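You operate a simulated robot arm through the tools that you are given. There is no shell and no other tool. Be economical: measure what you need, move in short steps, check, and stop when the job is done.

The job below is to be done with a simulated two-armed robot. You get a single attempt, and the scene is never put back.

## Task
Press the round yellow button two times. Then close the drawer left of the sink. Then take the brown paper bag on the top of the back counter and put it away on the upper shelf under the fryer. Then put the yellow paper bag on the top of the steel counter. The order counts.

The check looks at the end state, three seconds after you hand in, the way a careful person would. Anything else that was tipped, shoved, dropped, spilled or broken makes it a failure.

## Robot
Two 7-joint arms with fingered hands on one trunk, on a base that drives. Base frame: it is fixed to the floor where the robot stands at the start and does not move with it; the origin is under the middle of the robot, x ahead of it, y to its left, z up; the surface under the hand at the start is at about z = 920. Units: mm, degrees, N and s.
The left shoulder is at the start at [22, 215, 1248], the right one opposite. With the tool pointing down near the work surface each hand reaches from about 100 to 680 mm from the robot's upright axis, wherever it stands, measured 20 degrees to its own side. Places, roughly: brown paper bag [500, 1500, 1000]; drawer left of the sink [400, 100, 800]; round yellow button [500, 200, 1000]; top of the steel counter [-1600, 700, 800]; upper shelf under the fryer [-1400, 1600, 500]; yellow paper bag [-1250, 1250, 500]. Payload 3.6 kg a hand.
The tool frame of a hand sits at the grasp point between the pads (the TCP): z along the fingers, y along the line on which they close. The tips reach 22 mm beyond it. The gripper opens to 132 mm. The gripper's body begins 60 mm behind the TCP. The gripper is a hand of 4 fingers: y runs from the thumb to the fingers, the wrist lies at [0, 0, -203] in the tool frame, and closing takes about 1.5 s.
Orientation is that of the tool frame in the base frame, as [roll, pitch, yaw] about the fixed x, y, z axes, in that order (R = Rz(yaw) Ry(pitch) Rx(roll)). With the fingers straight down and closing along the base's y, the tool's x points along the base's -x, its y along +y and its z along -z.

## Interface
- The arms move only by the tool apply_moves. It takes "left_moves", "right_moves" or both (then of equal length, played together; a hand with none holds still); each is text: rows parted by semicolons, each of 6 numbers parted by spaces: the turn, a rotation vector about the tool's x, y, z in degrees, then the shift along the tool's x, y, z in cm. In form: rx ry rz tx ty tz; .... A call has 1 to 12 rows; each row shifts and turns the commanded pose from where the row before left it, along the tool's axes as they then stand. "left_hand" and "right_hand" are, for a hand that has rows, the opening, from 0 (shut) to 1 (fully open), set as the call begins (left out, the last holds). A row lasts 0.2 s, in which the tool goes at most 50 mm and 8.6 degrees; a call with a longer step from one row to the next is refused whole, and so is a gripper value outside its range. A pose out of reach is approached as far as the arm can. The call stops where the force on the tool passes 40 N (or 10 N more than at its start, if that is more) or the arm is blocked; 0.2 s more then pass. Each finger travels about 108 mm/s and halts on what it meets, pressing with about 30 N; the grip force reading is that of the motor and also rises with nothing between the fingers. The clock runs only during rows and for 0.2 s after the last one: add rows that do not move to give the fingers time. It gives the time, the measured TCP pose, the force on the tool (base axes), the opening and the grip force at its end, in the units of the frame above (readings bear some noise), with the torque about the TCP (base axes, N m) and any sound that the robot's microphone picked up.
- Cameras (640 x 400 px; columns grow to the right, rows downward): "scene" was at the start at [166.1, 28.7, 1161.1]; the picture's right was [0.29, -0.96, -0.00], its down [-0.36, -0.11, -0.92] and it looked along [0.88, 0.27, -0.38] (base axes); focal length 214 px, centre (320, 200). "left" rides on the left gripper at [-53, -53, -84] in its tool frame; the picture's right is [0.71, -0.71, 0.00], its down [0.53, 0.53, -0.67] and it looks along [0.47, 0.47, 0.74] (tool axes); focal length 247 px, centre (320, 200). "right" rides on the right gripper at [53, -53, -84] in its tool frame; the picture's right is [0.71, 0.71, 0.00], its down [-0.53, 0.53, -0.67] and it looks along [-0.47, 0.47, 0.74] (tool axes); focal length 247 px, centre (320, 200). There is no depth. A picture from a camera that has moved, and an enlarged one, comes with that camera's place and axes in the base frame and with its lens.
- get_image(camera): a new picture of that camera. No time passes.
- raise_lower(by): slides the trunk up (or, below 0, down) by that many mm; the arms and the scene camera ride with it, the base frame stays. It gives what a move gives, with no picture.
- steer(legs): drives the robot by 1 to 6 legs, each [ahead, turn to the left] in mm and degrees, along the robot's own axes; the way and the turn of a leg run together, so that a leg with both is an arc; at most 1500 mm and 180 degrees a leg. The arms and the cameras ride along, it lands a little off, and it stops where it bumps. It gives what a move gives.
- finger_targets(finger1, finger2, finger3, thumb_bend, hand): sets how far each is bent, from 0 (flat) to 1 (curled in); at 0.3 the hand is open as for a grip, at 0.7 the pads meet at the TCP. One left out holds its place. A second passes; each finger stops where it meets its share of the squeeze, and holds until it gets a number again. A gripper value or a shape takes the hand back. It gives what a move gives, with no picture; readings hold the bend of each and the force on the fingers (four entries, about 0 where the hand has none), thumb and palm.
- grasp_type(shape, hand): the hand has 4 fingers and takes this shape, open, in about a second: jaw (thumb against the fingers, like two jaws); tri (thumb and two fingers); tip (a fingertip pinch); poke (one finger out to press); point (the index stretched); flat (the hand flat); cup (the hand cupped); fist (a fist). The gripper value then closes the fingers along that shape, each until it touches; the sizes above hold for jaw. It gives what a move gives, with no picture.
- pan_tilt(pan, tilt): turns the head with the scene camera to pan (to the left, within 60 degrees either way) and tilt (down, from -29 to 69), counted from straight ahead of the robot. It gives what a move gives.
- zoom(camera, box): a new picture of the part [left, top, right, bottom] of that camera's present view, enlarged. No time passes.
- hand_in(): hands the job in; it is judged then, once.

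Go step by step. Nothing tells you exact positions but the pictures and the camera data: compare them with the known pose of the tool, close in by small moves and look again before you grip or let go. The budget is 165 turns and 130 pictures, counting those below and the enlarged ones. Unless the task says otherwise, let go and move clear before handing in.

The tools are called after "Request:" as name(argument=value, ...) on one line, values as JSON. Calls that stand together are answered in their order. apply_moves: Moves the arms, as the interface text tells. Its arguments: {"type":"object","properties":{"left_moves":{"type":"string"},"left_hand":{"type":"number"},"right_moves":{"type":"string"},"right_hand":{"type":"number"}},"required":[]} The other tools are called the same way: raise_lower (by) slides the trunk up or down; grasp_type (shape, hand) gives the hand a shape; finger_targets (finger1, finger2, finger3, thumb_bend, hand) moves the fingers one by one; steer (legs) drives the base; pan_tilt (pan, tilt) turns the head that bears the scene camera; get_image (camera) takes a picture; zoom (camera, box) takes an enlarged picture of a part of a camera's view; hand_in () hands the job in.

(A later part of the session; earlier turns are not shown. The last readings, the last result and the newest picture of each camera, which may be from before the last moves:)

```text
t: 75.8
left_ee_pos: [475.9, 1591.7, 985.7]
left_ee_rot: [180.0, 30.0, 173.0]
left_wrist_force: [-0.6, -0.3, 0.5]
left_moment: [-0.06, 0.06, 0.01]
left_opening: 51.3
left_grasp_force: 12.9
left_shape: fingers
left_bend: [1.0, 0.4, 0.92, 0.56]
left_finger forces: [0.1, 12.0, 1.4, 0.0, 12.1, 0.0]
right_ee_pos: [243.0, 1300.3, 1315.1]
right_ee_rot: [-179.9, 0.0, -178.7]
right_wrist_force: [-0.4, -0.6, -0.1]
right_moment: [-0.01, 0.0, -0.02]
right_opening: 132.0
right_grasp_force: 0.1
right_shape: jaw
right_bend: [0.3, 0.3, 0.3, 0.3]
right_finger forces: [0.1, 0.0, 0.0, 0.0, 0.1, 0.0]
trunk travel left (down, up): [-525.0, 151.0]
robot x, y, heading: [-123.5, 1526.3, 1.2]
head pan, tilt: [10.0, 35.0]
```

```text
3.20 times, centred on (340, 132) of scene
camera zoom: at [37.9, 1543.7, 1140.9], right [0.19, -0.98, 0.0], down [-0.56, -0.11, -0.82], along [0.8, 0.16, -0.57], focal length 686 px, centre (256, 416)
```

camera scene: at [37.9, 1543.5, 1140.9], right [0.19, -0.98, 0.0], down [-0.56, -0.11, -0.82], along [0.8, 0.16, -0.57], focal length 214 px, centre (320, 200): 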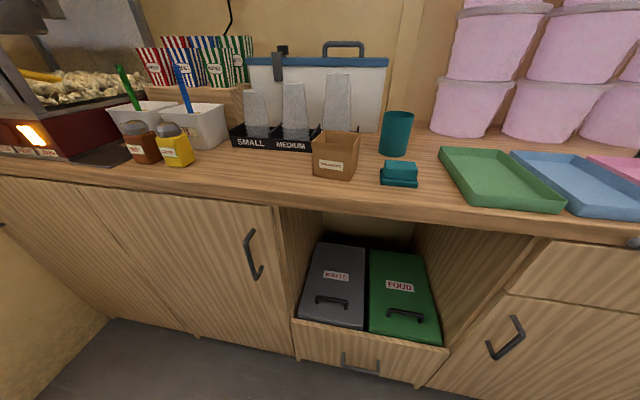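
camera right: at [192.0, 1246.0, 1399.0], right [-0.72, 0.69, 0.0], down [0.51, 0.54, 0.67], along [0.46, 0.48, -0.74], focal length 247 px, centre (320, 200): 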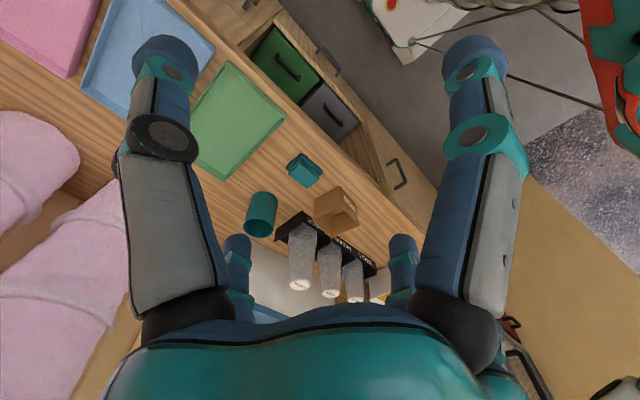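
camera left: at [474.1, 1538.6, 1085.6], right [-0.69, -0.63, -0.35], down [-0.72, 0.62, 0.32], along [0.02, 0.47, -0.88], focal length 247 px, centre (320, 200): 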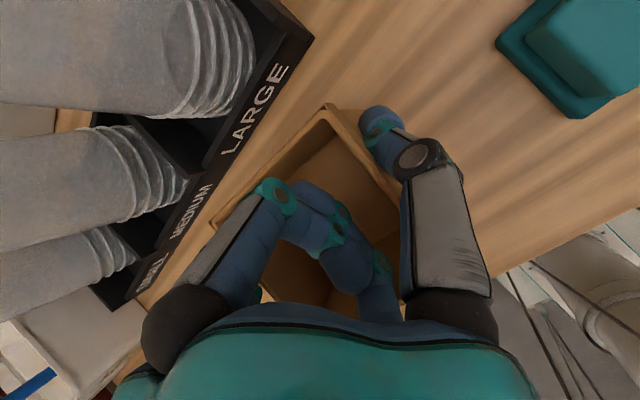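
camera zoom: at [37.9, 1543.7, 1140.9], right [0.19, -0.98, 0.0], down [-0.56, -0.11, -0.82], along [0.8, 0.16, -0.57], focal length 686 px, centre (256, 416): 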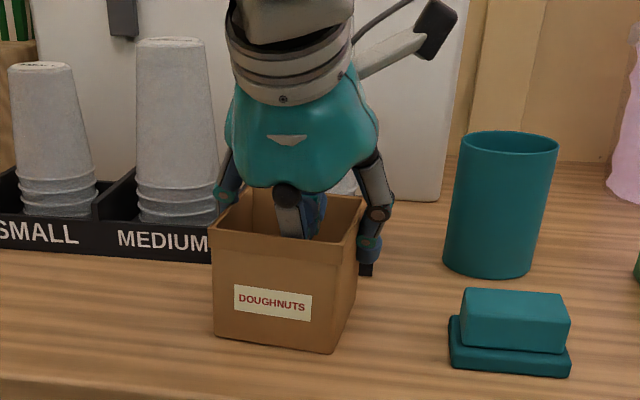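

Thumb and finger 2 grip the walls with about 12 N each. I'll lift a little and check it hangs well.

Request:
apply_moves(left_moves="0 0 0 -0.25 0 -0.43; 0 0 0 -0.25 0 -0.43; 0 0 0 -0.5 0 -0.87; 0 0 0 -0.5 0 -0.87; 0 0 0 -1 0 -1.73; 0 0 0 0 0 0; 0 0 0 0 0 0")

Request:
zoom(camera="scene", box=[240, 50, 440, 175])

```text
t: 77.4
left_ee_pos: [475.9, 1590.9, 1035.7]
left_ee_rot: [179.9, 30.0, 173.0]
left_wrist_force: [0.1, 0.7, -0.7]
left_moment: [-0.02, 0.01, -0.01]
left_opening: 51.4
left_grasp_force: 11.7
left_shape: fingers
left_bend: [1.0, 0.4, 0.92, 0.57]
left_finger forces: [0.0, 12.0, 0.1, 0.1, 11.8, 0.0]
right_ee_pos: [244.6, 1300.5, 1315.4]
right_ee_rot: [180.0, 0.0, -178.7]
right_wrist_force: [0.0, -0.6, 0.0]
right_moment: [0.01, -0.02, 0.02]
right_opening: 132.3
right_grasp_force: 0.1
right_shape: jaw
right_bend: [0.3, 0.3, 0.3, 0.3]
right_finger forces: [0.1, 0.1, 0.0, 0.0, 0.0, 0.0]
trunk travel left (down, up): [-525.0, 151.0]
robot x, y, heading: [-125.4, 1524.0, 1.0]
head pan, tilt: [10.0, 35.0]
```

```text
3.20 times, centred on (340, 112) of scene
camera zoom: at [37.9, 1543.7, 1140.9], right [0.19, -0.98, 0.0], down [-0.56, -0.11, -0.82], along [0.8, 0.16, -0.57], focal length 686 px, centre (256, 480)
```

zoom: 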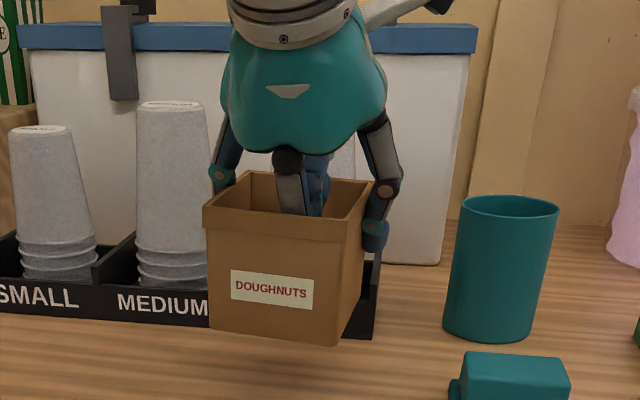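

The bag hangs upright in the grip. I'll raise it, draw it in towards the robot, and then drive across to the shelves under the fryer.

Request:
apply_moves(left_moves="0 0 0 -1.5 0 -2.6; 0 0 0 -1.5 0 -2.6; 0 0 0 -1.5 0 -2.6; 0 0 0 -1.5 0 -2.6; 0 0 0 2.8 0 -1.6; 0 0 0 2.8 0 -1.6; 0 0 0 2.8 0 -1.6; 0 0 0 2.8 0 -1.6; 0 0 0 2.8 0 -1.6; 0 0 0 2.2 0 -1.3; 0 0 0 0 0 0")

Request:
steer(legs=[[0, 90]])

Request:
pan_tilt(pan=20, tilt=25)

Request:
get_image(camera="scene")

```text
t: 79.8
left_ee_pos: [290.2, 1611.1, 1153.9]
left_ee_rot: [-180.0, 30.0, 173.0]
left_wrist_force: [0.1, 0.1, -0.9]
left_moment: [-0.03, 0.01, 0.03]
left_opening: 51.2
left_grasp_force: 12.1
left_shape: fingers
left_bend: [1.0, 0.4, 0.92, 0.57]
left_finger forces: [0.1, 11.9, 0.0, 0.0, 11.8, 0.1]
right_ee_pos: [244.2, 1298.7, 1314.9]
right_ee_rot: [180.0, 0.1, -178.8]
right_wrist_force: [0.0, 0.1, -0.2]
right_moment: [-0.02, -0.02, 0.03]
right_opening: 132.2
right_grasp_force: 0.1
right_shape: jaw
right_bend: [0.3, 0.3, 0.3, 0.3]
right_finger forces: [0.0, 0.1, 0.0, 0.0, 0.0, 0.1]
trunk travel left (down, up): [-525.0, 151.0]
robot x, y, heading: [-124.9, 1522.9, 0.9]
head pan, tilt: [10.0, 35.0]
```

```text
t: 83.2
left_ee_pos: [-76.5, 1954.4, 1154.9]
left_ee_rot: [-179.7, 30.1, -115.2]
left_wrist_force: [-0.3, 0.5, -0.5]
left_moment: [0.0, -0.09, -0.03]
left_opening: 50.6
left_grasp_force: 11.1
left_shape: fingers
left_bend: [1.0, 0.39, 0.92, 0.57]
left_finger forces: [0.0, 11.7, 0.0, 0.1, 11.3, 0.0]
right_ee_pos: [203.0, 1809.1, 1316.4]
right_ee_rot: [-179.8, -0.1, -107.5]
right_wrist_force: [-0.5, 0.2, -0.5]
right_moment: [-0.03, -0.05, 0.0]
right_opening: 132.0
right_grasp_force: 0.0
right_shape: jaw
right_bend: [0.3, 0.3, 0.3, 0.3]
right_finger forces: [0.0, 0.0, 0.0, 0.0, 0.1, 0.0]
trunk travel left (down, up): [-525.0, 151.0]
robot x, y, heading: [-70.4, 1508.5, 74.7]
head pan, tilt: [10.0, 35.0]
stopped in leg 1: the robot was blocked; the commanded pose is now the measured one
```

```text
t: 83.9
left_ee_pos: [-72.9, 1951.3, 1155.7]
left_ee_rot: [-180.0, 29.9, -115.6]
left_wrist_force: [0.7, -0.1, -0.1]
left_moment: [0.01, -0.01, 0.0]
left_opening: 50.9
left_grasp_force: 10.9
left_shape: fingers
left_bend: [1.0, 0.39, 0.92, 0.57]
left_finger forces: [0.1, 11.5, 0.0, 0.1, 11.4, 0.1]
right_ee_pos: [209.1, 1807.5, 1314.8]
right_ee_rot: [180.0, 0.0, -107.3]
right_wrist_force: [-0.6, -0.1, -0.5]
right_moment: [0.01, -0.01, -0.02]
right_opening: 131.8
right_grasp_force: 0.1
right_shape: jaw
right_bend: [0.3, 0.3, 0.3, 0.3]
right_finger forces: [0.0, 0.0, 0.1, 0.0, 0.1, 0.0]
trunk travel left (down, up): [-525.0, 151.0]
robot x, y, heading: [-72.0, 1508.2, 74.6]
head pan, tilt: [20.0, 25.0]
```

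```text
72 pictures are left
camera scene: at [-56.9, 1675.7, 1156.7], right [1.0, 0.08, 0.0], down [0.03, -0.42, -0.91], along [-0.07, 0.9, -0.42], focal length 214 px, centre (320, 200)
```

scene: 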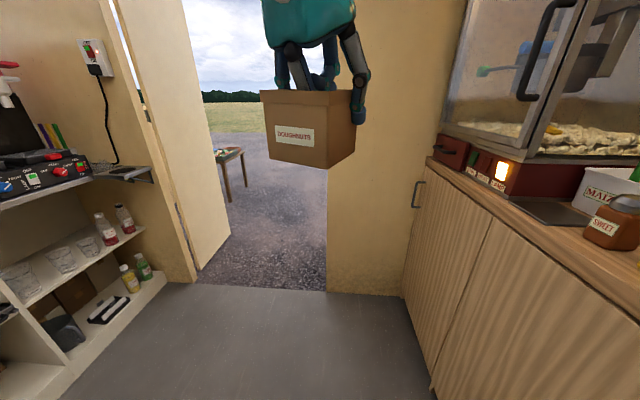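

The turn stopped at 74° again with nothing touching: single turns seem to stall beyond about 73°, so I'll use smaller turn legs. Heading across to the shelves now.

Request:
steer(legs=[[0, 45], [0, 45], [500, 0]])

Request:
pan_tilt(pan=15, tilt=30)

Request:
get_image(camera="scene")

```text
t: 87.0
left_ee_pos: [-409.7, 1790.2, 1156.0]
left_ee_rot: [-179.8, 30.0, -66.0]
left_wrist_force: [-0.2, 0.1, -0.8]
left_moment: [0.07, -0.05, 0.0]
left_opening: 50.3
left_grasp_force: 11.4
left_shape: fingers
left_bend: [1.0, 0.39, 0.92, 0.58]
left_finger forces: [0.1, 11.5, 0.0, 0.0, 11.3, 0.0]
right_ee_pos: [-117.2, 1911.2, 1316.6]
right_ee_rot: [-179.8, 0.0, -57.9]
right_wrist_force: [-0.8, 0.3, -0.3]
right_moment: [0.04, -0.04, 0.0]
right_opening: 131.8
right_grasp_force: 0.0
right_shape: jaw
right_bend: [0.3, 0.3, 0.3, 0.3]
right_finger forces: [0.0, 0.0, 0.1, 0.0, 0.0, 0.0]
trunk travel left (down, up): [-525.0, 151.0]
robot x, y, heading: [-39.6, 1529.0, 124.3]
head pan, tilt: [20.0, 25.0]
stopped in leg 2: the robot was blocked; the commanded pose is now the measured one
```

```text
t: 87.7
left_ee_pos: [-405.2, 1793.0, 1157.4]
left_ee_rot: [180.0, 30.0, -66.1]
left_wrist_force: [1.3, -0.4, 0.5]
left_moment: [-0.01, 0.03, -0.03]
left_opening: 50.6
left_grasp_force: 11.9
left_shape: fingers
left_bend: [1.0, 0.39, 0.92, 0.58]
left_finger forces: [0.0, 11.2, 0.1, 0.0, 11.3, 0.0]
right_ee_pos: [-114.0, 1914.8, 1317.5]
right_ee_rot: [180.0, 0.0, -57.9]
right_wrist_force: [-0.4, -0.2, 1.0]
right_moment: [0.01, 0.0, 0.01]
right_opening: 131.8
right_grasp_force: 0.1
right_shape: jaw
right_bend: [0.3, 0.3, 0.3, 0.3]
right_finger forces: [0.0, 0.0, 0.0, 0.0, 0.1, 0.0]
trunk travel left (down, up): [-525.0, 151.0]
robot x, y, heading: [-40.4, 1528.6, 124.0]
head pan, tilt: [15.0, 30.0]
```

```text
71 pictures are left
camera scene: at [-147.0, 1652.1, 1148.8], right [0.65, 0.76, 0.0], down [0.38, -0.33, -0.87], along [-0.65, 0.57, -0.5], focal length 214 px, centre (320, 200)
```

scene: 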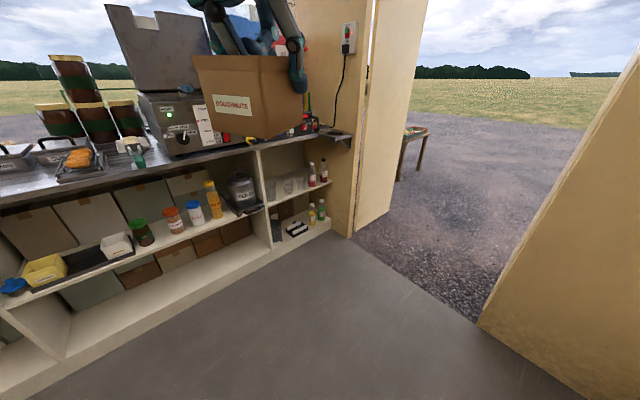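

Now it really seems to be the rear touching the cabinets behind, so I'll move off first. A closer look at the shelf under the fryer.

Request:
zoom(camera="scene", box=[0, 80, 360, 305])

Request:
steer(legs=[[300, 0], [0, 30], [200, 0]])

Request:
get_image(camera="scene")

```text
1.78 times, centred on (180, 192) of scene
camera zoom: at [-147.0, 1652.1, 1148.8], right [0.65, 0.76, 0.0], down [0.38, -0.33, -0.87], along [-0.65, 0.57, -0.5], focal length 381 px, centre (569, 213)
```

zoom: 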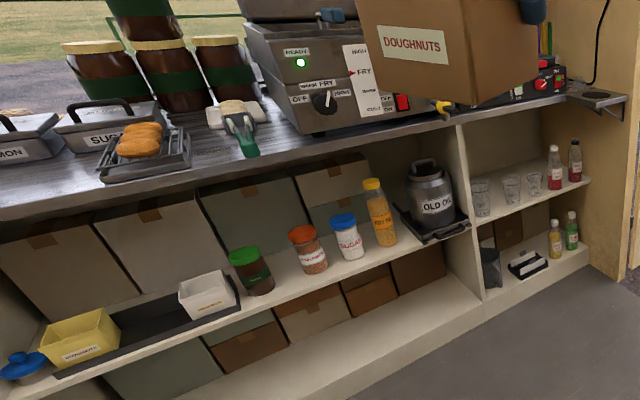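

```text
t: 92.4
left_ee_pos: [-842.3, 1920.0, 1155.6]
left_ee_rot: [-179.9, 29.9, -36.7]
left_wrist_force: [0.0, -0.3, -1.3]
left_moment: [0.02, -0.03, -0.02]
left_opening: 50.7
left_grasp_force: 11.2
left_shape: fingers
left_bend: [1.0, 0.39, 0.92, 0.58]
left_finger forces: [0.0, 11.3, 0.0, 0.0, 11.0, 0.0]
right_ee_pos: [-647.7, 2168.7, 1316.6]
right_ee_rot: [-179.9, -0.1, -28.4]
right_wrist_force: [-0.6, 0.3, -0.3]
right_moment: [0.01, -0.03, -0.01]
right_opening: 132.0
right_grasp_force: 0.1
right_shape: jaw
right_bend: [0.3, 0.3, 0.3, 0.3]
right_finger forces: [0.1, 0.1, 0.0, 0.1, 0.1, 0.0]
trunk travel left (down, up): [-525.0, 151.0]
robot x, y, heading: [-384.7, 1883.0, 153.5]
head pan, tilt: [15.0, 30.0]
```

```text
69 pictures are left
camera scene: at [-541.3, 1934.9, 1148.5], right [0.2, 0.98, 0.0], down [0.49, -0.1, -0.86], along [-0.85, 0.17, -0.5], focal length 214 px, centre (320, 200)
```

scene: 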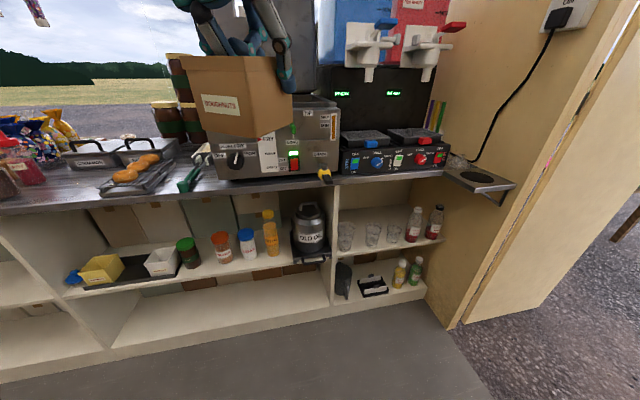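

I see the fryer with the shelf below: spice bottles, an "old oil" pot and a black tray holding a yellow and a white bag. I'll reposition square to the shelf.

Request:
steer(legs=[[80, 0], [0, 50], [330, 0], [0, -23]])

Request:
pan_tilt(pan=0, tilt=45)

Request:
get_image(camera="scene")

```text
t: 95.7
left_ee_pos: [-779.9, 1599.1, 1158.6]
left_ee_rot: [-179.8, 30.0, 12.1]
left_wrist_force: [1.0, -0.3, -0.5]
left_moment: [0.06, 0.05, -0.01]
left_opening: 50.2
left_grasp_force: 11.4
left_shape: fingers
left_bend: [1.0, 0.39, 0.92, 0.58]
left_finger forces: [0.1, 11.3, 0.1, 0.0, 11.1, 0.1]
right_ee_pos: [-839.0, 1908.3, 1319.1]
right_ee_rot: [-179.8, 0.0, 20.4]
right_wrist_force: [0.3, 0.5, -0.7]
right_moment: [0.04, 0.03, -0.01]
right_opening: 132.0
right_grasp_force: 0.1
right_shape: jaw
right_bend: [0.3, 0.3, 0.3, 0.3]
right_finger forces: [0.0, 0.0, 0.1, 0.0, 0.0, 0.1]
trunk travel left (down, up): [-525.0, 151.0]
robot x, y, heading: [-465.5, 1954.8, -157.8]
head pan, tilt: [15.0, 30.0]
stopped in leg 2: the robot was blocked; the commanded pose is now the measured one
```

```text
t: 96.5
left_ee_pos: [-781.5, 1602.2, 1158.1]
left_ee_rot: [-180.0, 30.0, 12.1]
left_wrist_force: [0.3, 0.2, -0.6]
left_moment: [0.02, 0.0, 0.01]
left_opening: 50.3
left_grasp_force: 11.1
left_shape: fingers
left_bend: [1.0, 0.39, 0.92, 0.58]
left_finger forces: [0.1, 11.3, 0.0, 0.0, 11.1, 0.0]
right_ee_pos: [-841.0, 1910.5, 1316.8]
right_ee_rot: [180.0, -0.1, 20.2]
right_wrist_force: [0.0, 0.0, 0.5]
right_moment: [0.01, 0.0, 0.0]
right_opening: 132.2
right_grasp_force: 0.0
right_shape: jaw
right_bend: [0.3, 0.3, 0.3, 0.3]
right_finger forces: [0.1, 0.0, 0.0, 0.0, 0.0, 0.1]
trunk travel left (down, up): [-525.0, 151.0]
robot x, y, heading: [-463.4, 1956.2, -157.6]
head pan, tilt: [0.0, 45.0]
```

```text
68 pictures are left
camera scene: at [-609.5, 1897.0, 1126.2], right [-0.38, 0.92, 0.0], down [0.65, 0.27, -0.71], along [-0.65, -0.27, -0.71], focal length 214 px, centre (320, 200)
```

scene: 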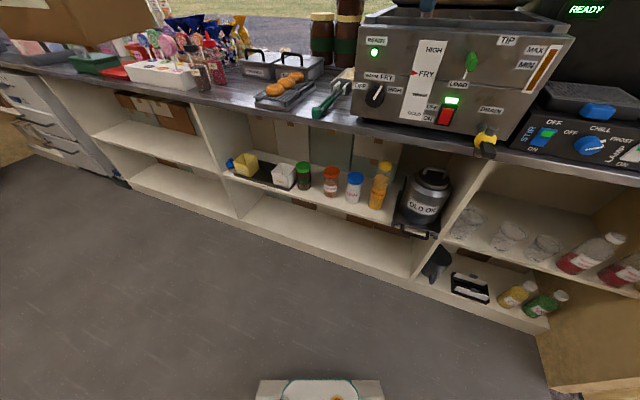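

The rear keeps limiting turns. Let me look at the shelf contents closely to choose the bag's place.

Request:
zoom(camera="scene", box=[190, 110, 450, 272])

```text
2.46 times, centred on (320, 191) of scene
camera zoom: at [-609.5, 1897.0, 1126.2], right [-0.38, 0.92, 0.0], down [0.65, 0.27, -0.71], along [-0.65, -0.27, -0.71], focal length 528 px, centre (320, 222)
```

zoom: 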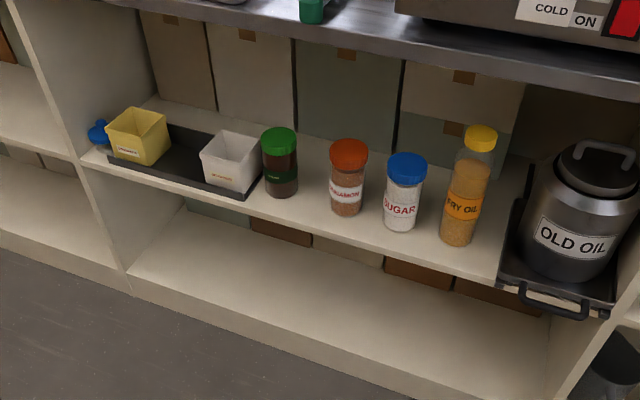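

The black tray has an empty middle place between the yellow and the white bag. I'll drive closer and square up so that I can measure that gap.

Request:
steer(legs=[[200, 0], [0, 35], [300, 0], [0, -30], [0, -27]])

Request:
pan_tilt(pan=15, tilt=55)

Request:
get_image(camera="scene")

```text
t: 104.8
left_ee_pos: [-1235.4, 1411.6, 1159.6]
left_ee_rot: [179.9, 30.0, -9.5]
left_wrist_force: [-0.4, 0.6, -1.0]
left_moment: [-0.01, -0.06, 0.04]
left_opening: 50.1
left_grasp_force: 10.9
left_shape: fingers
left_bend: [1.0, 0.39, 0.92, 0.58]
left_finger forces: [0.0, 11.3, 0.0, 0.0, 11.2, 0.1]
right_ee_pos: [-1178.3, 1722.1, 1317.9]
right_ee_rot: [179.8, -0.1, -1.2]
right_wrist_force: [-0.3, 0.4, 0.4]
right_moment: [-0.07, 0.01, -0.02]
right_opening: 132.1
right_grasp_force: 0.0
right_shape: jaw
right_bend: [0.3, 0.3, 0.3, 0.3]
right_finger forces: [0.1, 0.1, 0.0, 0.0, 0.0, 0.0]
trunk travel left (down, up): [-525.0, 151.0]
robot x, y, heading: [-810.5, 1589.1, -178.3]
head pan, tilt: [0.0, 45.0]
stopped in leg 5: the robot was blocked; the commanded pose is now the measured one
```

```text
t: 105.6
left_ee_pos: [-1234.4, 1408.1, 1160.8]
left_ee_rot: [179.9, 30.1, -9.3]
left_wrist_force: [0.0, -0.3, -0.2]
left_moment: [0.0, 0.02, -0.02]
left_opening: 50.2
left_grasp_force: 11.3
left_shape: fingers
left_bend: [1.0, 0.39, 0.92, 0.58]
left_finger forces: [0.0, 11.3, 0.0, 0.0, 11.2, 0.1]
right_ee_pos: [-1176.9, 1718.0, 1318.1]
right_ee_rot: [-179.9, 0.0, -1.1]
right_wrist_force: [0.1, 0.6, 0.7]
right_moment: [-0.01, -0.01, -0.01]
right_opening: 132.2
right_grasp_force: 0.0
right_shape: jaw
right_bend: [0.3, 0.3, 0.3, 0.3]
right_finger forces: [0.0, 0.0, 0.0, 0.1, 0.0, 0.0]
trunk travel left (down, up): [-525.0, 151.0]
robot x, y, heading: [-809.2, 1588.0, -178.1]
head pan, tilt: [15.0, 55.0]
```

```text
66 pictures are left
camera scene: at [-954.3, 1568.2, 1112.8], right [-0.28, 0.96, 0.0], down [0.79, 0.23, -0.57], along [-0.55, -0.16, -0.82], focal length 214 px, centre (320, 200)
```

scene: 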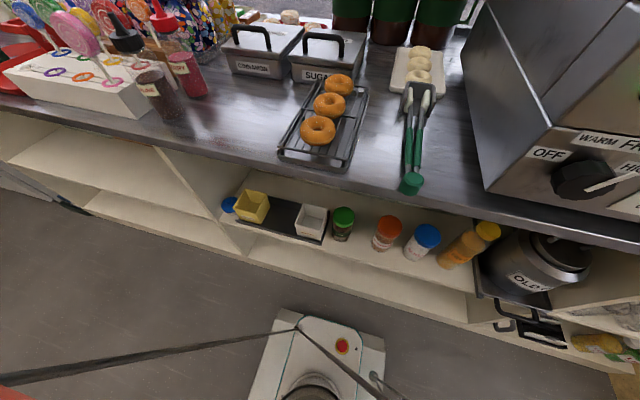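

From here I look too steeply. I'll back up, then lower the trunk so that both camera and hand come level with the shelf.

Request:
steer(legs=[[-170, 0]])

Request:
raise_lower(by=-420)

Request:
pan_tilt(pan=20, tilt=20)

Request:
get_image(camera="scene")

Request:
get_image(camera="left")

```text
t: 107.1
left_ee_pos: [-1059.1, 1411.5, 1159.9]
left_ee_rot: [179.8, 30.1, -9.1]
left_wrist_force: [1.2, -0.4, -1.2]
left_moment: [0.01, 0.02, 0.0]
left_opening: 50.0
left_grasp_force: 10.6
left_shape: fingers
left_bend: [1.0, 0.39, 0.92, 0.58]
left_finger forces: [0.1, 11.3, 0.0, 0.0, 11.1, 0.0]
right_ee_pos: [-1003.6, 1722.8, 1319.4]
right_ee_rot: [180.0, 0.1, -0.9]
right_wrist_force: [-0.5, -0.2, 0.4]
right_moment: [0.02, -0.01, 0.0]
right_opening: 132.0
right_grasp_force: 0.1
right_shape: jaw
right_bend: [0.3, 0.3, 0.3, 0.3]
right_finger forces: [0.1, 0.0, 0.1, 0.0, 0.1, 0.0]
trunk travel left (down, up): [-525.0, 151.0]
robot x, y, heading: [-640.8, 1592.9, -178.3]
head pan, tilt: [15.0, 55.0]
```

```text
refused: -420 is not a number from -400 to 400
```

```text
t: 108.1
left_ee_pos: [-1061.1, 1412.0, 1159.5]
left_ee_rot: [-179.9, 30.2, -9.1]
left_wrist_force: [-0.6, -1.0, -0.2]
left_moment: [0.03, 0.03, 0.01]
left_opening: 50.1
left_grasp_force: 11.7
left_shape: fingers
left_bend: [1.0, 0.39, 0.92, 0.58]
left_finger forces: [0.1, 11.3, 0.0, 0.1, 11.2, 0.0]
right_ee_pos: [-1005.5, 1721.6, 1319.8]
right_ee_rot: [-180.0, 0.0, -0.8]
right_wrist_force: [-0.7, -1.2, -0.1]
right_moment: [0.01, 0.03, 0.0]
right_opening: 131.9
right_grasp_force: 0.1
right_shape: jaw
right_bend: [0.3, 0.3, 0.3, 0.3]
right_finger forces: [0.0, 0.0, 0.0, 0.0, 0.1, 0.0]
trunk travel left (down, up): [-525.0, 151.0]
robot x, y, heading: [-640.9, 1591.2, -178.4]
head pan, tilt: [20.0, 20.0]
```

```text
65 pictures are left
camera scene: at [-799.2, 1558.8, 1164.8], right [-0.37, 0.93, 0.0], down [0.32, 0.13, -0.94], along [-0.87, -0.35, -0.34], focal length 214 px, centre (320, 200)
```

scene: 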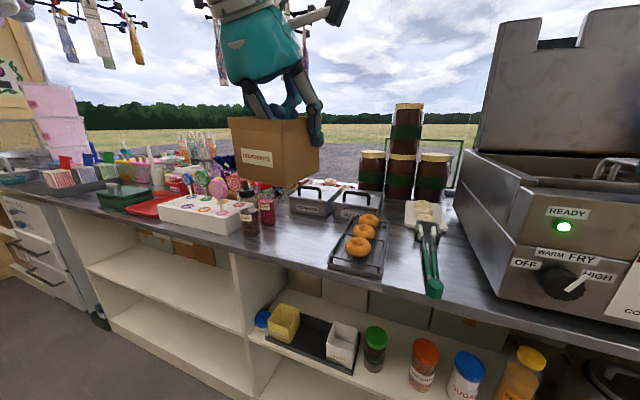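

```text
64 pictures are left
camera left: at [-1056.7, 1465.7, 1259.3], right [0.72, 0.6, -0.35], down [0.7, -0.64, 0.32], along [-0.04, -0.47, -0.88], focal length 247 px, centre (320, 200)
```

left: 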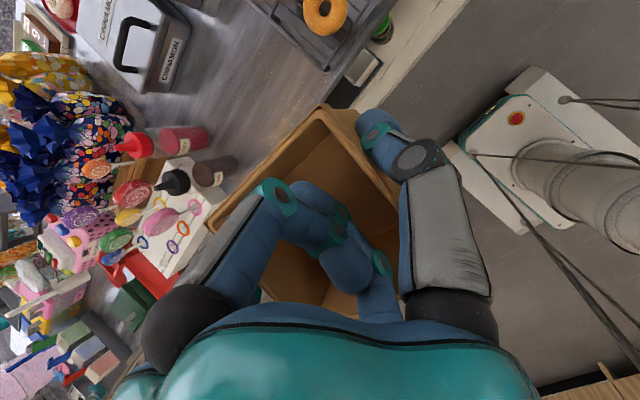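

The bag is clear of the counter edge by about 90 mm. I'll lower the trunk by 400 mm and look into the shelf.

Request:
raise_lower(by=-400)

Request:
pan_tilt(pan=20, tilt=25)

Request:
get_image(camera="scene")

Request:
get_image(camera="right")

```text
t: 111.9
left_ee_pos: [-1061.7, 1411.0, 760.1]
left_ee_rot: [179.9, 30.2, -9.1]
left_wrist_force: [-0.4, -0.5, -0.5]
left_moment: [0.01, 0.03, 0.0]
left_opening: 50.1
left_grasp_force: 11.3
left_shape: fingers
left_bend: [1.0, 0.39, 0.92, 0.58]
left_finger forces: [0.1, 11.2, 0.0, 0.1, 11.1, 0.1]
right_ee_pos: [-1004.1, 1723.0, 919.3]
right_ee_rot: [-180.0, 0.0, -0.9]
right_wrist_force: [0.5, 0.7, -0.4]
right_moment: [0.02, -0.01, 0.03]
right_opening: 132.2
right_grasp_force: 0.0
right_shape: jaw
right_bend: [0.3, 0.3, 0.3, 0.3]
right_finger forces: [0.1, 0.0, 0.0, 0.0, 0.0, 0.0]
trunk travel left (down, up): [-125.0, 551.0]
robot x, y, heading: [-642.6, 1596.4, -178.1]
head pan, tilt: [20.0, 20.0]
```

```text
t: 112.6
left_ee_pos: [-1060.5, 1412.1, 759.0]
left_ee_rot: [180.0, 30.0, -9.1]
left_wrist_force: [-0.7, 0.9, 0.3]
left_moment: [0.04, -0.03, -0.03]
left_opening: 50.1
left_grasp_force: 11.8
left_shape: fingers
left_bend: [1.0, 0.39, 0.92, 0.58]
left_finger forces: [0.0, 11.1, 0.0, 0.1, 11.1, 0.0]
right_ee_pos: [-1004.6, 1720.7, 919.3]
right_ee_rot: [179.9, 0.1, -1.0]
right_wrist_force: [-0.4, 0.0, -1.0]
right_moment: [0.01, -0.02, -0.01]
right_opening: 132.1
right_grasp_force: 0.2
right_shape: jaw
right_bend: [0.3, 0.3, 0.3, 0.3]
right_finger forces: [0.0, 0.0, 0.1, 0.0, 0.0, 0.0]
trunk travel left (down, up): [-125.0, 551.0]
robot x, y, heading: [-637.7, 1593.7, -178.4]
head pan, tilt: [20.0, 25.0]
```

```text
63 pictures are left
camera scene: at [-804.9, 1558.9, 743.2], right [-0.37, 0.93, 0.0], down [0.39, 0.16, -0.91], along [-0.84, -0.34, -0.42], focal length 214 px, centre (320, 200)
```

scene: 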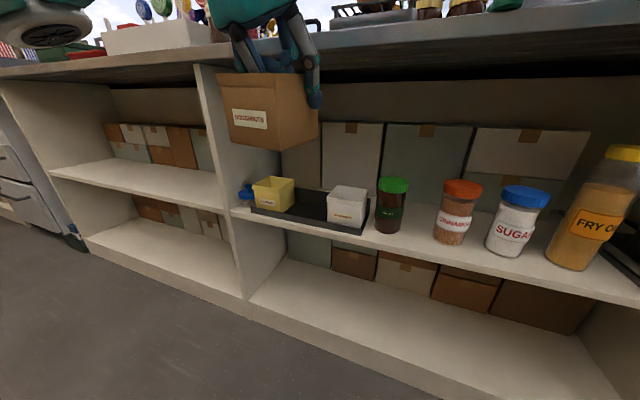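

```text
62 pictures are left
camera right: at [-950.0, 1774.9, 1003.1], right [0.7, -0.72, 0.0], down [-0.53, -0.52, 0.67], along [-0.48, -0.47, -0.74], focal length 247 px, centre (320, 200)
```

right: 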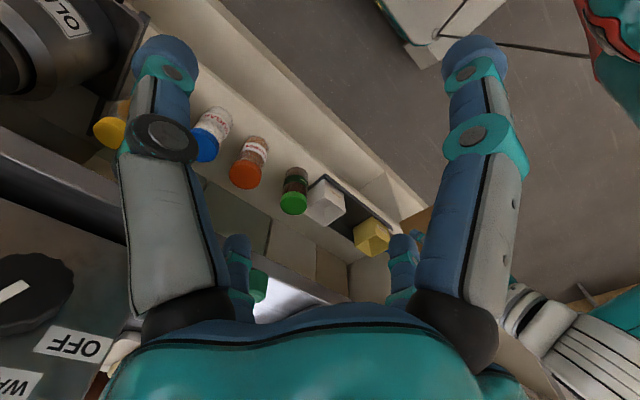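

There's plenty of headroom over the upper shelf. I'll enlarge the tray area.

Request:
zoom(camera="scene", box=[220, 140, 420, 265])

Request:
zoom(camera="right", box=[220, 130, 440, 267])

```text
3.20 times, centred on (320, 202) of scene
camera zoom: at [-804.9, 1558.9, 743.2], right [-0.37, 0.93, 0.0], down [0.39, 0.16, -0.91], along [-0.84, -0.34, -0.42], focal length 686 px, centre (320, 192)
```

zoom: 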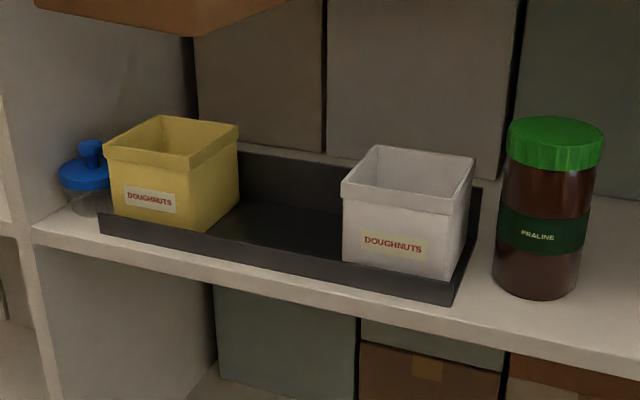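

```text
2.91 times, centred on (330, 198) of right
camera zoom: at [-950.0, 1774.9, 1003.1], right [0.7, -0.72, 0.0], down [-0.53, -0.52, 0.67], along [-0.48, -0.47, -0.74], focal length 718 px, centre (291, 204)
```

zoom: 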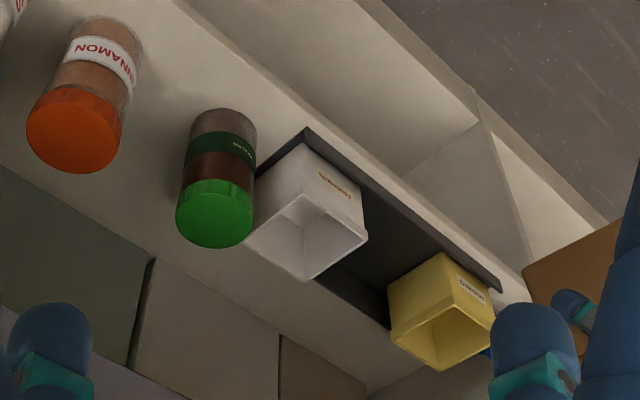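

Triangulating: bag rims at z ≈ 541; yellow spans y 1193–1274, white starts at y 1404, so a 130 mm gap centred at y ≈ 1339. I'll lower a bit more, square the bag's yaw and line it up in front of the gap.

Request:
raise_lower(by=-100)

Request:
apply_moves(left_moves="-2.2 0 -3.9 0 0 0; -2.2 0 -3.9 0 0 0; 0 0 0 1.73 2.85 -1; 0 0 0 1.73 2.85 -1; 0 0 0 0 0 0; 0 0 0 0 0 0")

Request:
steer(legs=[[80, 0]])

Request:
get_image(camera="scene")

Request:
get_image(camera="right")

Request:
get_image(camera="left")

```text
t: 113.9
left_ee_pos: [-1068.3, 1410.2, 634.0]
left_ee_rot: [-179.3, 26.0, -8.7]
left_wrist_force: [0.9, -0.2, -0.4]
left_moment: [0.04, 0.01, -0.02]
left_opening: 49.8
left_grasp_force: 10.3
left_shape: fingers
left_bend: [1.0, 0.39, 0.92, 0.58]
left_finger forces: [0.0, 11.2, 0.0, 0.1, 11.0, 0.1]
right_ee_pos: [-1004.0, 1721.7, 821.2]
right_ee_rot: [-180.0, 0.1, -0.8]
right_wrist_force: [0.3, -0.1, 0.2]
right_moment: [0.01, 0.01, -0.03]
right_opening: 131.8
right_grasp_force: 0.1
right_shape: jaw
right_bend: [0.3, 0.3, 0.3, 0.3]
right_finger forces: [0.0, 0.0, 0.1, 0.0, 0.0, 0.1]
trunk travel left (down, up): [-25.0, 651.0]
robot x, y, heading: [-639.8, 1592.1, -178.0]
head pan, tilt: [20.0, 25.0]
```

```text
t: 115.3
left_ee_pos: [-1069.8, 1392.7, 641.6]
left_ee_rot: [-179.9, 25.5, 0.0]
left_wrist_force: [-0.6, 0.2, -0.5]
left_moment: [0.03, 0.0, 0.04]
left_opening: 50.0
left_grasp_force: 11.5
left_shape: fingers
left_bend: [1.0, 0.39, 0.92, 0.58]
left_finger forces: [0.1, 11.1, 0.0, 0.0, 11.1, 0.0]
left hand out of reach, approached as far as the arm can: row 3, 4
right_ee_pos: [-1005.2, 1722.3, 819.4]
right_ee_rot: [180.0, 0.1, -0.9]
right_wrist_force: [-0.7, -0.4, 0.0]
right_moment: [-0.01, 0.03, 0.0]
right_opening: 131.9
right_grasp_force: 0.1
right_shape: jaw
right_bend: [0.3, 0.3, 0.3, 0.3]
right_finger forces: [0.0, 0.0, 0.0, 0.1, 0.0, 0.0]
trunk travel left (down, up): [-25.0, 651.0]
robot x, y, heading: [-635.2, 1593.4, -178.1]
head pan, tilt: [20.0, 25.0]
```

```text
t: 116.4
left_ee_pos: [-1147.9, 1390.8, 644.4]
left_ee_rot: [-179.8, 25.7, -0.1]
left_wrist_force: [-0.6, 0.0, -0.4]
left_moment: [0.02, 0.01, 0.03]
left_opening: 50.1
left_grasp_force: 11.2
left_shape: fingers
left_bend: [1.0, 0.39, 0.92, 0.58]
left_finger forces: [0.1, 11.0, 0.1, 0.0, 11.0, 0.0]
right_ee_pos: [-1083.1, 1719.4, 819.1]
right_ee_rot: [179.8, 0.0, -1.0]
right_wrist_force: [0.5, -1.1, 0.4]
right_moment: [-0.02, -0.01, -0.01]
right_opening: 132.0
right_grasp_force: 0.1
right_shape: jaw
right_bend: [0.3, 0.3, 0.3, 0.3]
right_finger forces: [0.1, 0.0, 0.0, 0.0, 0.1, 0.0]
trunk travel left (down, up): [-25.0, 651.0]
robot x, y, heading: [-715.1, 1589.4, -178.1]
head pan, tilt: [20.0, 25.0]
```

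```text
59 pictures are left
camera scene: at [-885.0, 1556.4, 641.8], right [-0.37, 0.93, 0.0], down [0.39, 0.16, -0.91], along [-0.84, -0.34, -0.42], focal length 214 px, centre (320, 200)
```

scene: 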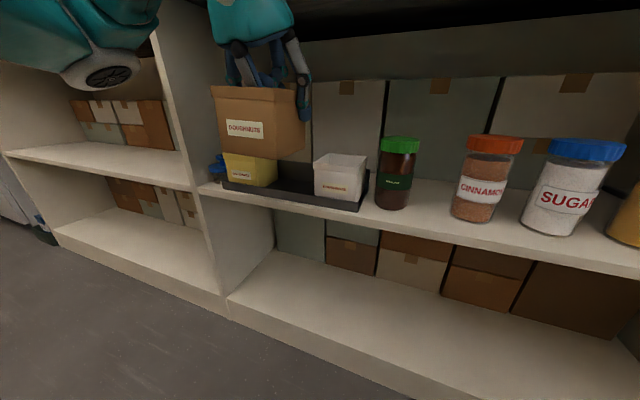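

```text
58 pictures are left
camera right: at [-1029.1, 1772.4, 903.1], right [0.7, -0.72, 0.0], down [-0.53, -0.52, 0.67], along [-0.48, -0.47, -0.74], focal length 247 px, centre (320, 200)
```

right: 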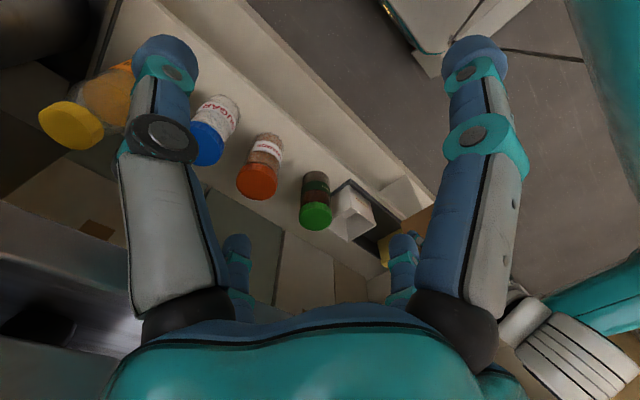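

```text
57 pictures are left
camera left: at [-1159.5, 1444.6, 741.8], right [0.64, 0.71, -0.3], down [0.76, -0.53, 0.37], along [0.1, -0.47, -0.88], focal length 247 px, centre (320, 200)
```

left: 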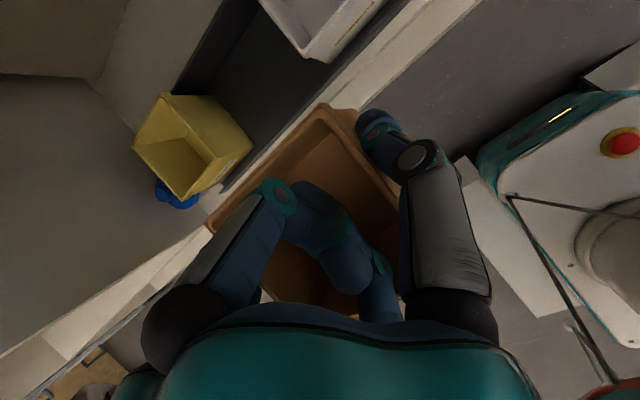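

The left wrist camera shows the gap well: bag centre is at y ≈ 1379, gap centre y ≈ 1340. I'll shift 39 mm, tilt the hand to 40° for clearance under the counter, and lower to entry height.

Request:
apply_moves(left_moves="0 0 0 0 1.95 0; 0 0 0 0 1.95 0; 0 -7.2 0 0 0 0; 0 -7.3 0 0 0 0; 0 0 0 2.05 0 2.45; 0 0 0 2.05 0 2.45; 0 0 0 0 0 0; 0 0 0 0 0 0")

Request:
get_image(camera="left")

Request:
get_image(camera="scene")

```text
t: 118.2
left_ee_pos: [-1198.6, 1338.8, 592.0]
left_ee_rot: [-179.8, 36.5, -0.1]
left_wrist_force: [0.1, 0.2, -0.2]
left_moment: [0.02, -0.03, -0.01]
left_opening: 50.1
left_grasp_force: 11.0
left_shape: fingers
left_bend: [1.0, 0.39, 0.92, 0.58]
left_finger forces: [0.0, 11.2, 0.0, 0.0, 11.0, 0.0]
left hand out of reach, approached as far as the arm can: row 1, 3, 4, 5, 6
right_ee_pos: [-1083.2, 1718.2, 819.5]
right_ee_rot: [180.0, 0.0, -1.0]
right_wrist_force: [0.4, -0.1, 0.9]
right_moment: [0.01, -0.01, 0.01]
right_opening: 132.1
right_grasp_force: 0.0
right_shape: jaw
right_bend: [0.3, 0.3, 0.3, 0.3]
right_finger forces: [0.0, 0.0, 0.0, 0.0, 0.0, 0.0]
trunk travel left (down, up): [-25.0, 651.0]
robot x, y, heading: [-715.0, 1594.6, -178.4]
head pan, tilt: [20.0, 25.0]
```

```text
56 pictures are left
camera left: at [-1191.0, 1393.6, 692.4], right [0.57, 0.71, -0.42], down [0.82, -0.53, 0.22], along [-0.06, -0.47, -0.88], focal length 247 px, centre (320, 200)
```

left: 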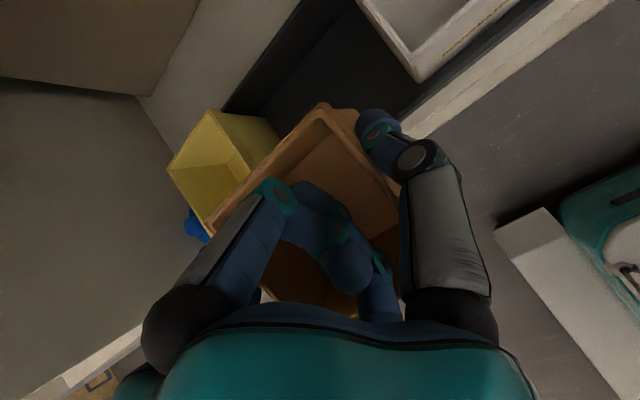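

```text
55 pictures are left
camera scene: at [-885.0, 1556.4, 641.9], right [-0.37, 0.93, 0.0], down [0.39, 0.16, -0.91], along [-0.84, -0.34, -0.42], focal length 214 px, centre (320, 200)
```

scene: 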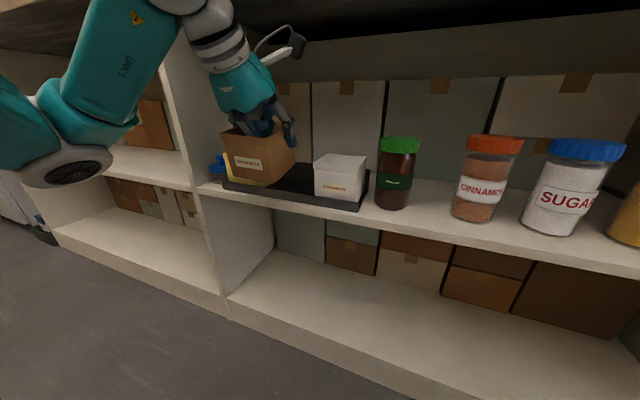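

The hand came down a bit further in and at 36.5°, with bag centre around y 1327. I'll shift 13 mm toward the white bag, then go in over the tray.

Request:
apply_moves(left_moves="0 0 0 0 -1.3 0; 0 0 0 -2 0 1.77; 0 0 0 -2 0 1.77; 0 0 0 -2 0 1.77; 0 0 0 0 0 0; 0 0 0 0 0 0")

Request:
get_image(camera="left")

Request:
zoom(camera="scene", box=[180, 100, 400, 237])

```text
t: 119.6
left_ee_pos: [-1276.3, 1352.8, 585.4]
left_ee_rot: [-179.8, 36.5, 0.0]
left_wrist_force: [0.3, 0.6, 0.6]
left_moment: [0.02, -0.03, -0.03]
left_opening: 49.9
left_grasp_force: 11.3
left_shape: fingers
left_bend: [1.0, 0.39, 0.92, 0.58]
left_finger forces: [0.0, 11.0, 0.0, 0.1, 11.0, 0.1]
right_ee_pos: [-1084.7, 1719.6, 820.0]
right_ee_rot: [-180.0, 0.0, -0.9]
right_wrist_force: [0.9, 0.8, -0.2]
right_moment: [-0.01, 0.02, 0.0]
right_opening: 131.9
right_grasp_force: 0.1
right_shape: jaw
right_bend: [0.3, 0.3, 0.3, 0.3]
right_finger forces: [0.0, 0.1, 0.1, 0.0, 0.0, 0.1]
trunk travel left (down, up): [-25.0, 651.0]
robot x, y, heading: [-714.5, 1590.1, -177.9]
head pan, tilt: [20.0, 25.0]
```

```text
54 pictures are left
camera left: at [-1268.7, 1406.4, 685.9], right [0.57, 0.71, -0.42], down [0.82, -0.53, 0.22], along [-0.06, -0.47, -0.88], focal length 247 px, centre (320, 200)
```

left: 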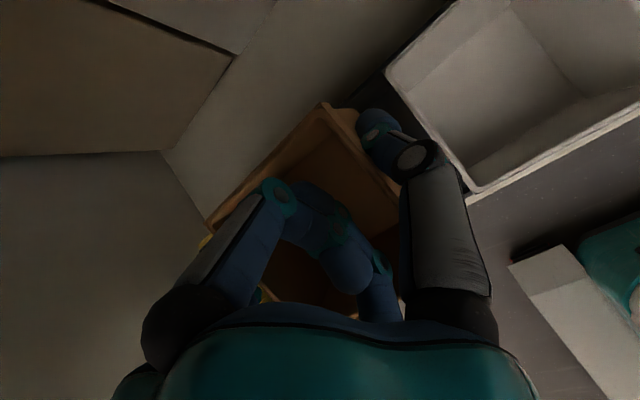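

```text
2.91 times, centred on (290, 168) of scene
camera zoom: at [-885.0, 1556.4, 641.8], right [-0.37, 0.93, 0.0], down [0.39, 0.16, -0.91], along [-0.84, -0.34, -0.42], focal length 624 px, centre (407, 292)
```

zoom: 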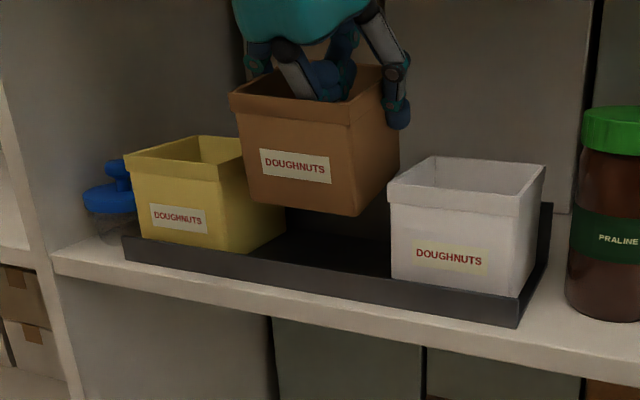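

The bag hangs over the free slot, about 22 mm from each neighbour's rim. I'll lower it, bring it upright, and set it down in small steps.

Request:
apply_moves(left_moves="0 0 0 0.5 0 1; 0 0 0 0.5 0 1; 0 3.2 0 0 0 0; 0 3.3 0 0 0 0; 0 0 0 0 0 0; 0 0 0 0 0 0")

Request:
zoom(camera="scene", box=[180, 100, 400, 237])

```text
t: 121.0
left_ee_pos: [-1280.4, 1353.2, 565.1]
left_ee_rot: [-179.7, 30.0, 0.0]
left_wrist_force: [-0.2, -1.0, -1.5]
left_moment: [-0.01, 0.02, 0.0]
left_opening: 49.9
left_grasp_force: 10.8
left_shape: fingers
left_bend: [1.0, 0.39, 0.92, 0.58]
left_finger forces: [0.0, 10.9, 0.1, 0.0, 10.8, 0.1]
right_ee_pos: [-1083.9, 1718.8, 820.4]
right_ee_rot: [180.0, -0.1, -0.9]
right_wrist_force: [-0.4, -0.4, -0.1]
right_moment: [0.02, -0.01, 0.01]
right_opening: 132.1
right_grasp_force: 0.0
right_shape: jaw
right_bend: [0.3, 0.3, 0.3, 0.3]
right_finger forces: [0.0, 0.0, 0.1, 0.1, 0.1, 0.0]
trunk travel left (down, up): [-25.0, 651.0]
robot x, y, heading: [-720.1, 1591.0, -178.4]
head pan, tilt: [20.0, 25.0]
```

```text
2.91 times, centred on (290, 168) of scene
camera zoom: at [-885.1, 1556.4, 641.8], right [-0.37, 0.93, 0.0], down [0.39, 0.16, -0.91], along [-0.84, -0.34, -0.42], focal length 624 px, centre (407, 292)
```

zoom: 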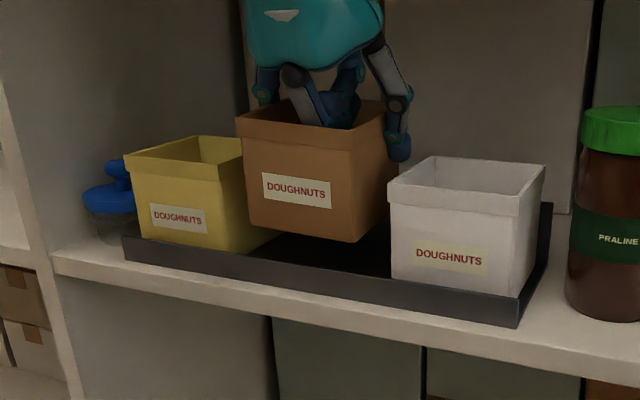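

It's upright and aligned. Lowering in 4 mm steps.

Request:
apply_moves(left_moves="0 0 0 0.2 0 0.35; 0 0 0 0.2 0 0.35; 0 0 0 0.2 0 0.35; 0 0 0 0.2 0 0.35; 0 0 0 0.2 0 0.35; 0 0 0 0 0 0")

Request:
zoom(camera="scene", box=[180, 100, 400, 237])

Request:
get_image(camera="left")

```text
t: 122.4
left_ee_pos: [-1280.2, 1351.6, 543.7]
left_ee_rot: [-179.8, 30.0, -0.1]
left_wrist_force: [-0.2, 0.4, -0.1]
left_moment: [0.0, 0.03, -0.04]
left_opening: 50.2
left_grasp_force: 11.4
left_shape: fingers
left_bend: [1.0, 0.39, 0.92, 0.58]
left_finger forces: [0.0, 11.0, 0.0, 0.0, 10.8, 0.0]
right_ee_pos: [-1083.0, 1719.9, 819.2]
right_ee_rot: [180.0, -0.1, -0.9]
right_wrist_force: [1.1, -0.6, 0.4]
right_moment: [-0.01, 0.02, 0.01]
right_opening: 132.2
right_grasp_force: 0.0
right_shape: jaw
right_bend: [0.3, 0.3, 0.3, 0.3]
right_finger forces: [0.0, 0.0, 0.1, 0.0, 0.1, 0.0]
trunk travel left (down, up): [-25.0, 651.0]
robot x, y, heading: [-716.0, 1595.0, -178.1]
head pan, tilt: [20.0, 25.0]
```

```text
2.91 times, centred on (290, 168) of scene
camera zoom: at [-885.1, 1556.4, 641.8], right [-0.37, 0.93, 0.0], down [0.39, 0.16, -0.91], along [-0.84, -0.34, -0.42], focal length 624 px, centre (407, 292)
```

zoom: 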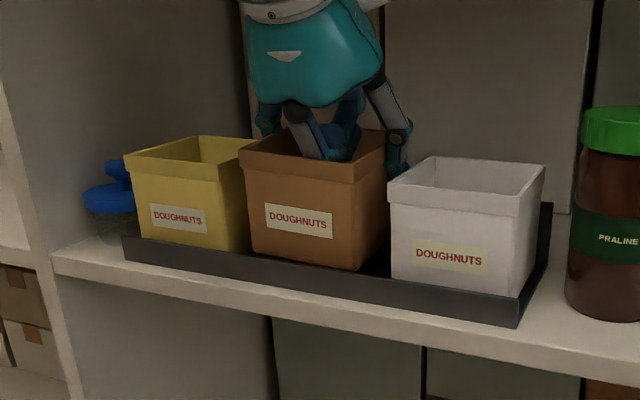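

```text
50 pictures are left
camera left: at [-1283.9, 1405.9, 643.7], right [0.61, 0.71, -0.35], down [0.79, -0.53, 0.31], along [0.04, -0.47, -0.88], focal length 247 px, centre (320, 200)
```

left: 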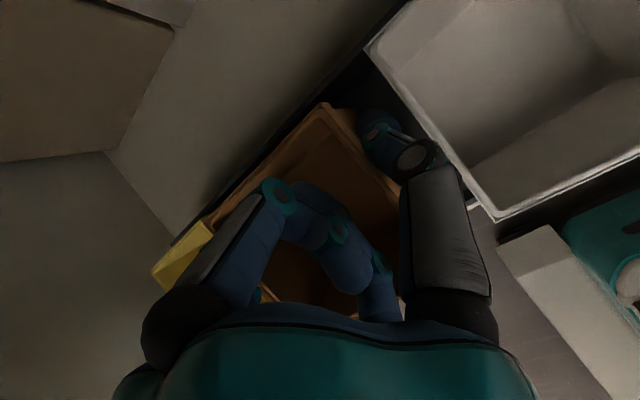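

About 10 mm to go. Continuing in 2 mm steps.

Request:
apply_moves(left_moves="0 0 0 0.1 0 0.17; 0 0 0 0.1 0 0.17; 0 0 0 0.1 0 0.17; 0 0 0 0.1 0 0.17; 0 0 0 0 0 0")

Request:
zoom(camera="scene", box=[220, 130, 360, 217])

```text
t: 123.6
left_ee_pos: [-1280.3, 1351.8, 536.6]
left_ee_rot: [-179.8, 30.0, 0.1]
left_wrist_force: [0.2, 0.0, -0.9]
left_moment: [0.03, 0.02, -0.01]
left_opening: 50.1
left_grasp_force: 11.0
left_shape: fingers
left_bend: [1.0, 0.39, 0.92, 0.58]
left_finger forces: [0.0, 11.0, 0.0, 0.1, 10.8, 0.0]
right_ee_pos: [-1083.3, 1719.3, 819.0]
right_ee_rot: [180.0, 0.0, -0.8]
right_wrist_force: [0.4, -0.5, 0.5]
right_moment: [0.01, 0.01, -0.01]
right_opening: 132.0
right_grasp_force: 0.0
right_shape: jaw
right_bend: [0.3, 0.3, 0.3, 0.3]
right_finger forces: [0.1, 0.0, 0.0, 0.0, 0.0, 0.0]
trunk travel left (down, up): [-25.0, 651.0]
robot x, y, heading: [-718.4, 1592.9, -178.2]
head pan, tilt: [20.0, 25.0]
```

```text
4.57 times, centred on (290, 174) of scene
camera zoom: at [-885.1, 1556.4, 641.8], right [-0.37, 0.93, 0.0], down [0.39, 0.16, -0.91], along [-0.84, -0.34, -0.42], focal length 980 px, centre (457, 321)
```

zoom: 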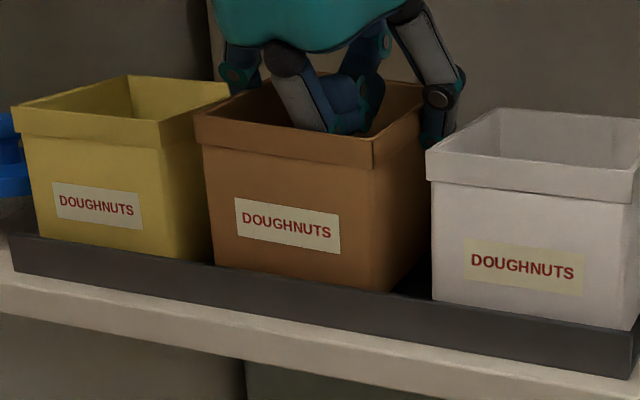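

Nearly touching the tray floor. A few last millimetres.

Request:
apply_moves(left_moves="0 0 0 0.05 0 0.09; 0 0 0 0.05 0 0.09; 0 0 0 0.05 0 0.09; 0 0 0 0 0 0")

```text
t: 124.6
left_ee_pos: [-1281.0, 1351.3, 533.6]
left_ee_rot: [-179.9, 30.0, 0.0]
left_wrist_force: [-0.7, -0.5, -0.5]
left_moment: [0.05, 0.0, 0.03]
left_opening: 49.9
left_grasp_force: 10.1
left_shape: fingers
left_bend: [1.0, 0.39, 0.92, 0.58]
left_finger forces: [0.0, 11.0, 0.1, 0.1, 10.9, 0.0]
right_ee_pos: [-1083.0, 1720.3, 820.3]
right_ee_rot: [-179.9, 0.1, -0.9]
right_wrist_force: [-0.6, -0.1, 0.0]
right_moment: [0.0, -0.01, 0.01]
right_opening: 132.0
right_grasp_force: 0.0
right_shape: jaw
right_bend: [0.3, 0.3, 0.3, 0.3]
right_finger forces: [0.0, 0.0, 0.1, 0.0, 0.0, 0.0]
trunk travel left (down, up): [-25.0, 651.0]
robot x, y, heading: [-718.2, 1596.0, -178.4]
head pan, tilt: [20.0, 25.0]
```

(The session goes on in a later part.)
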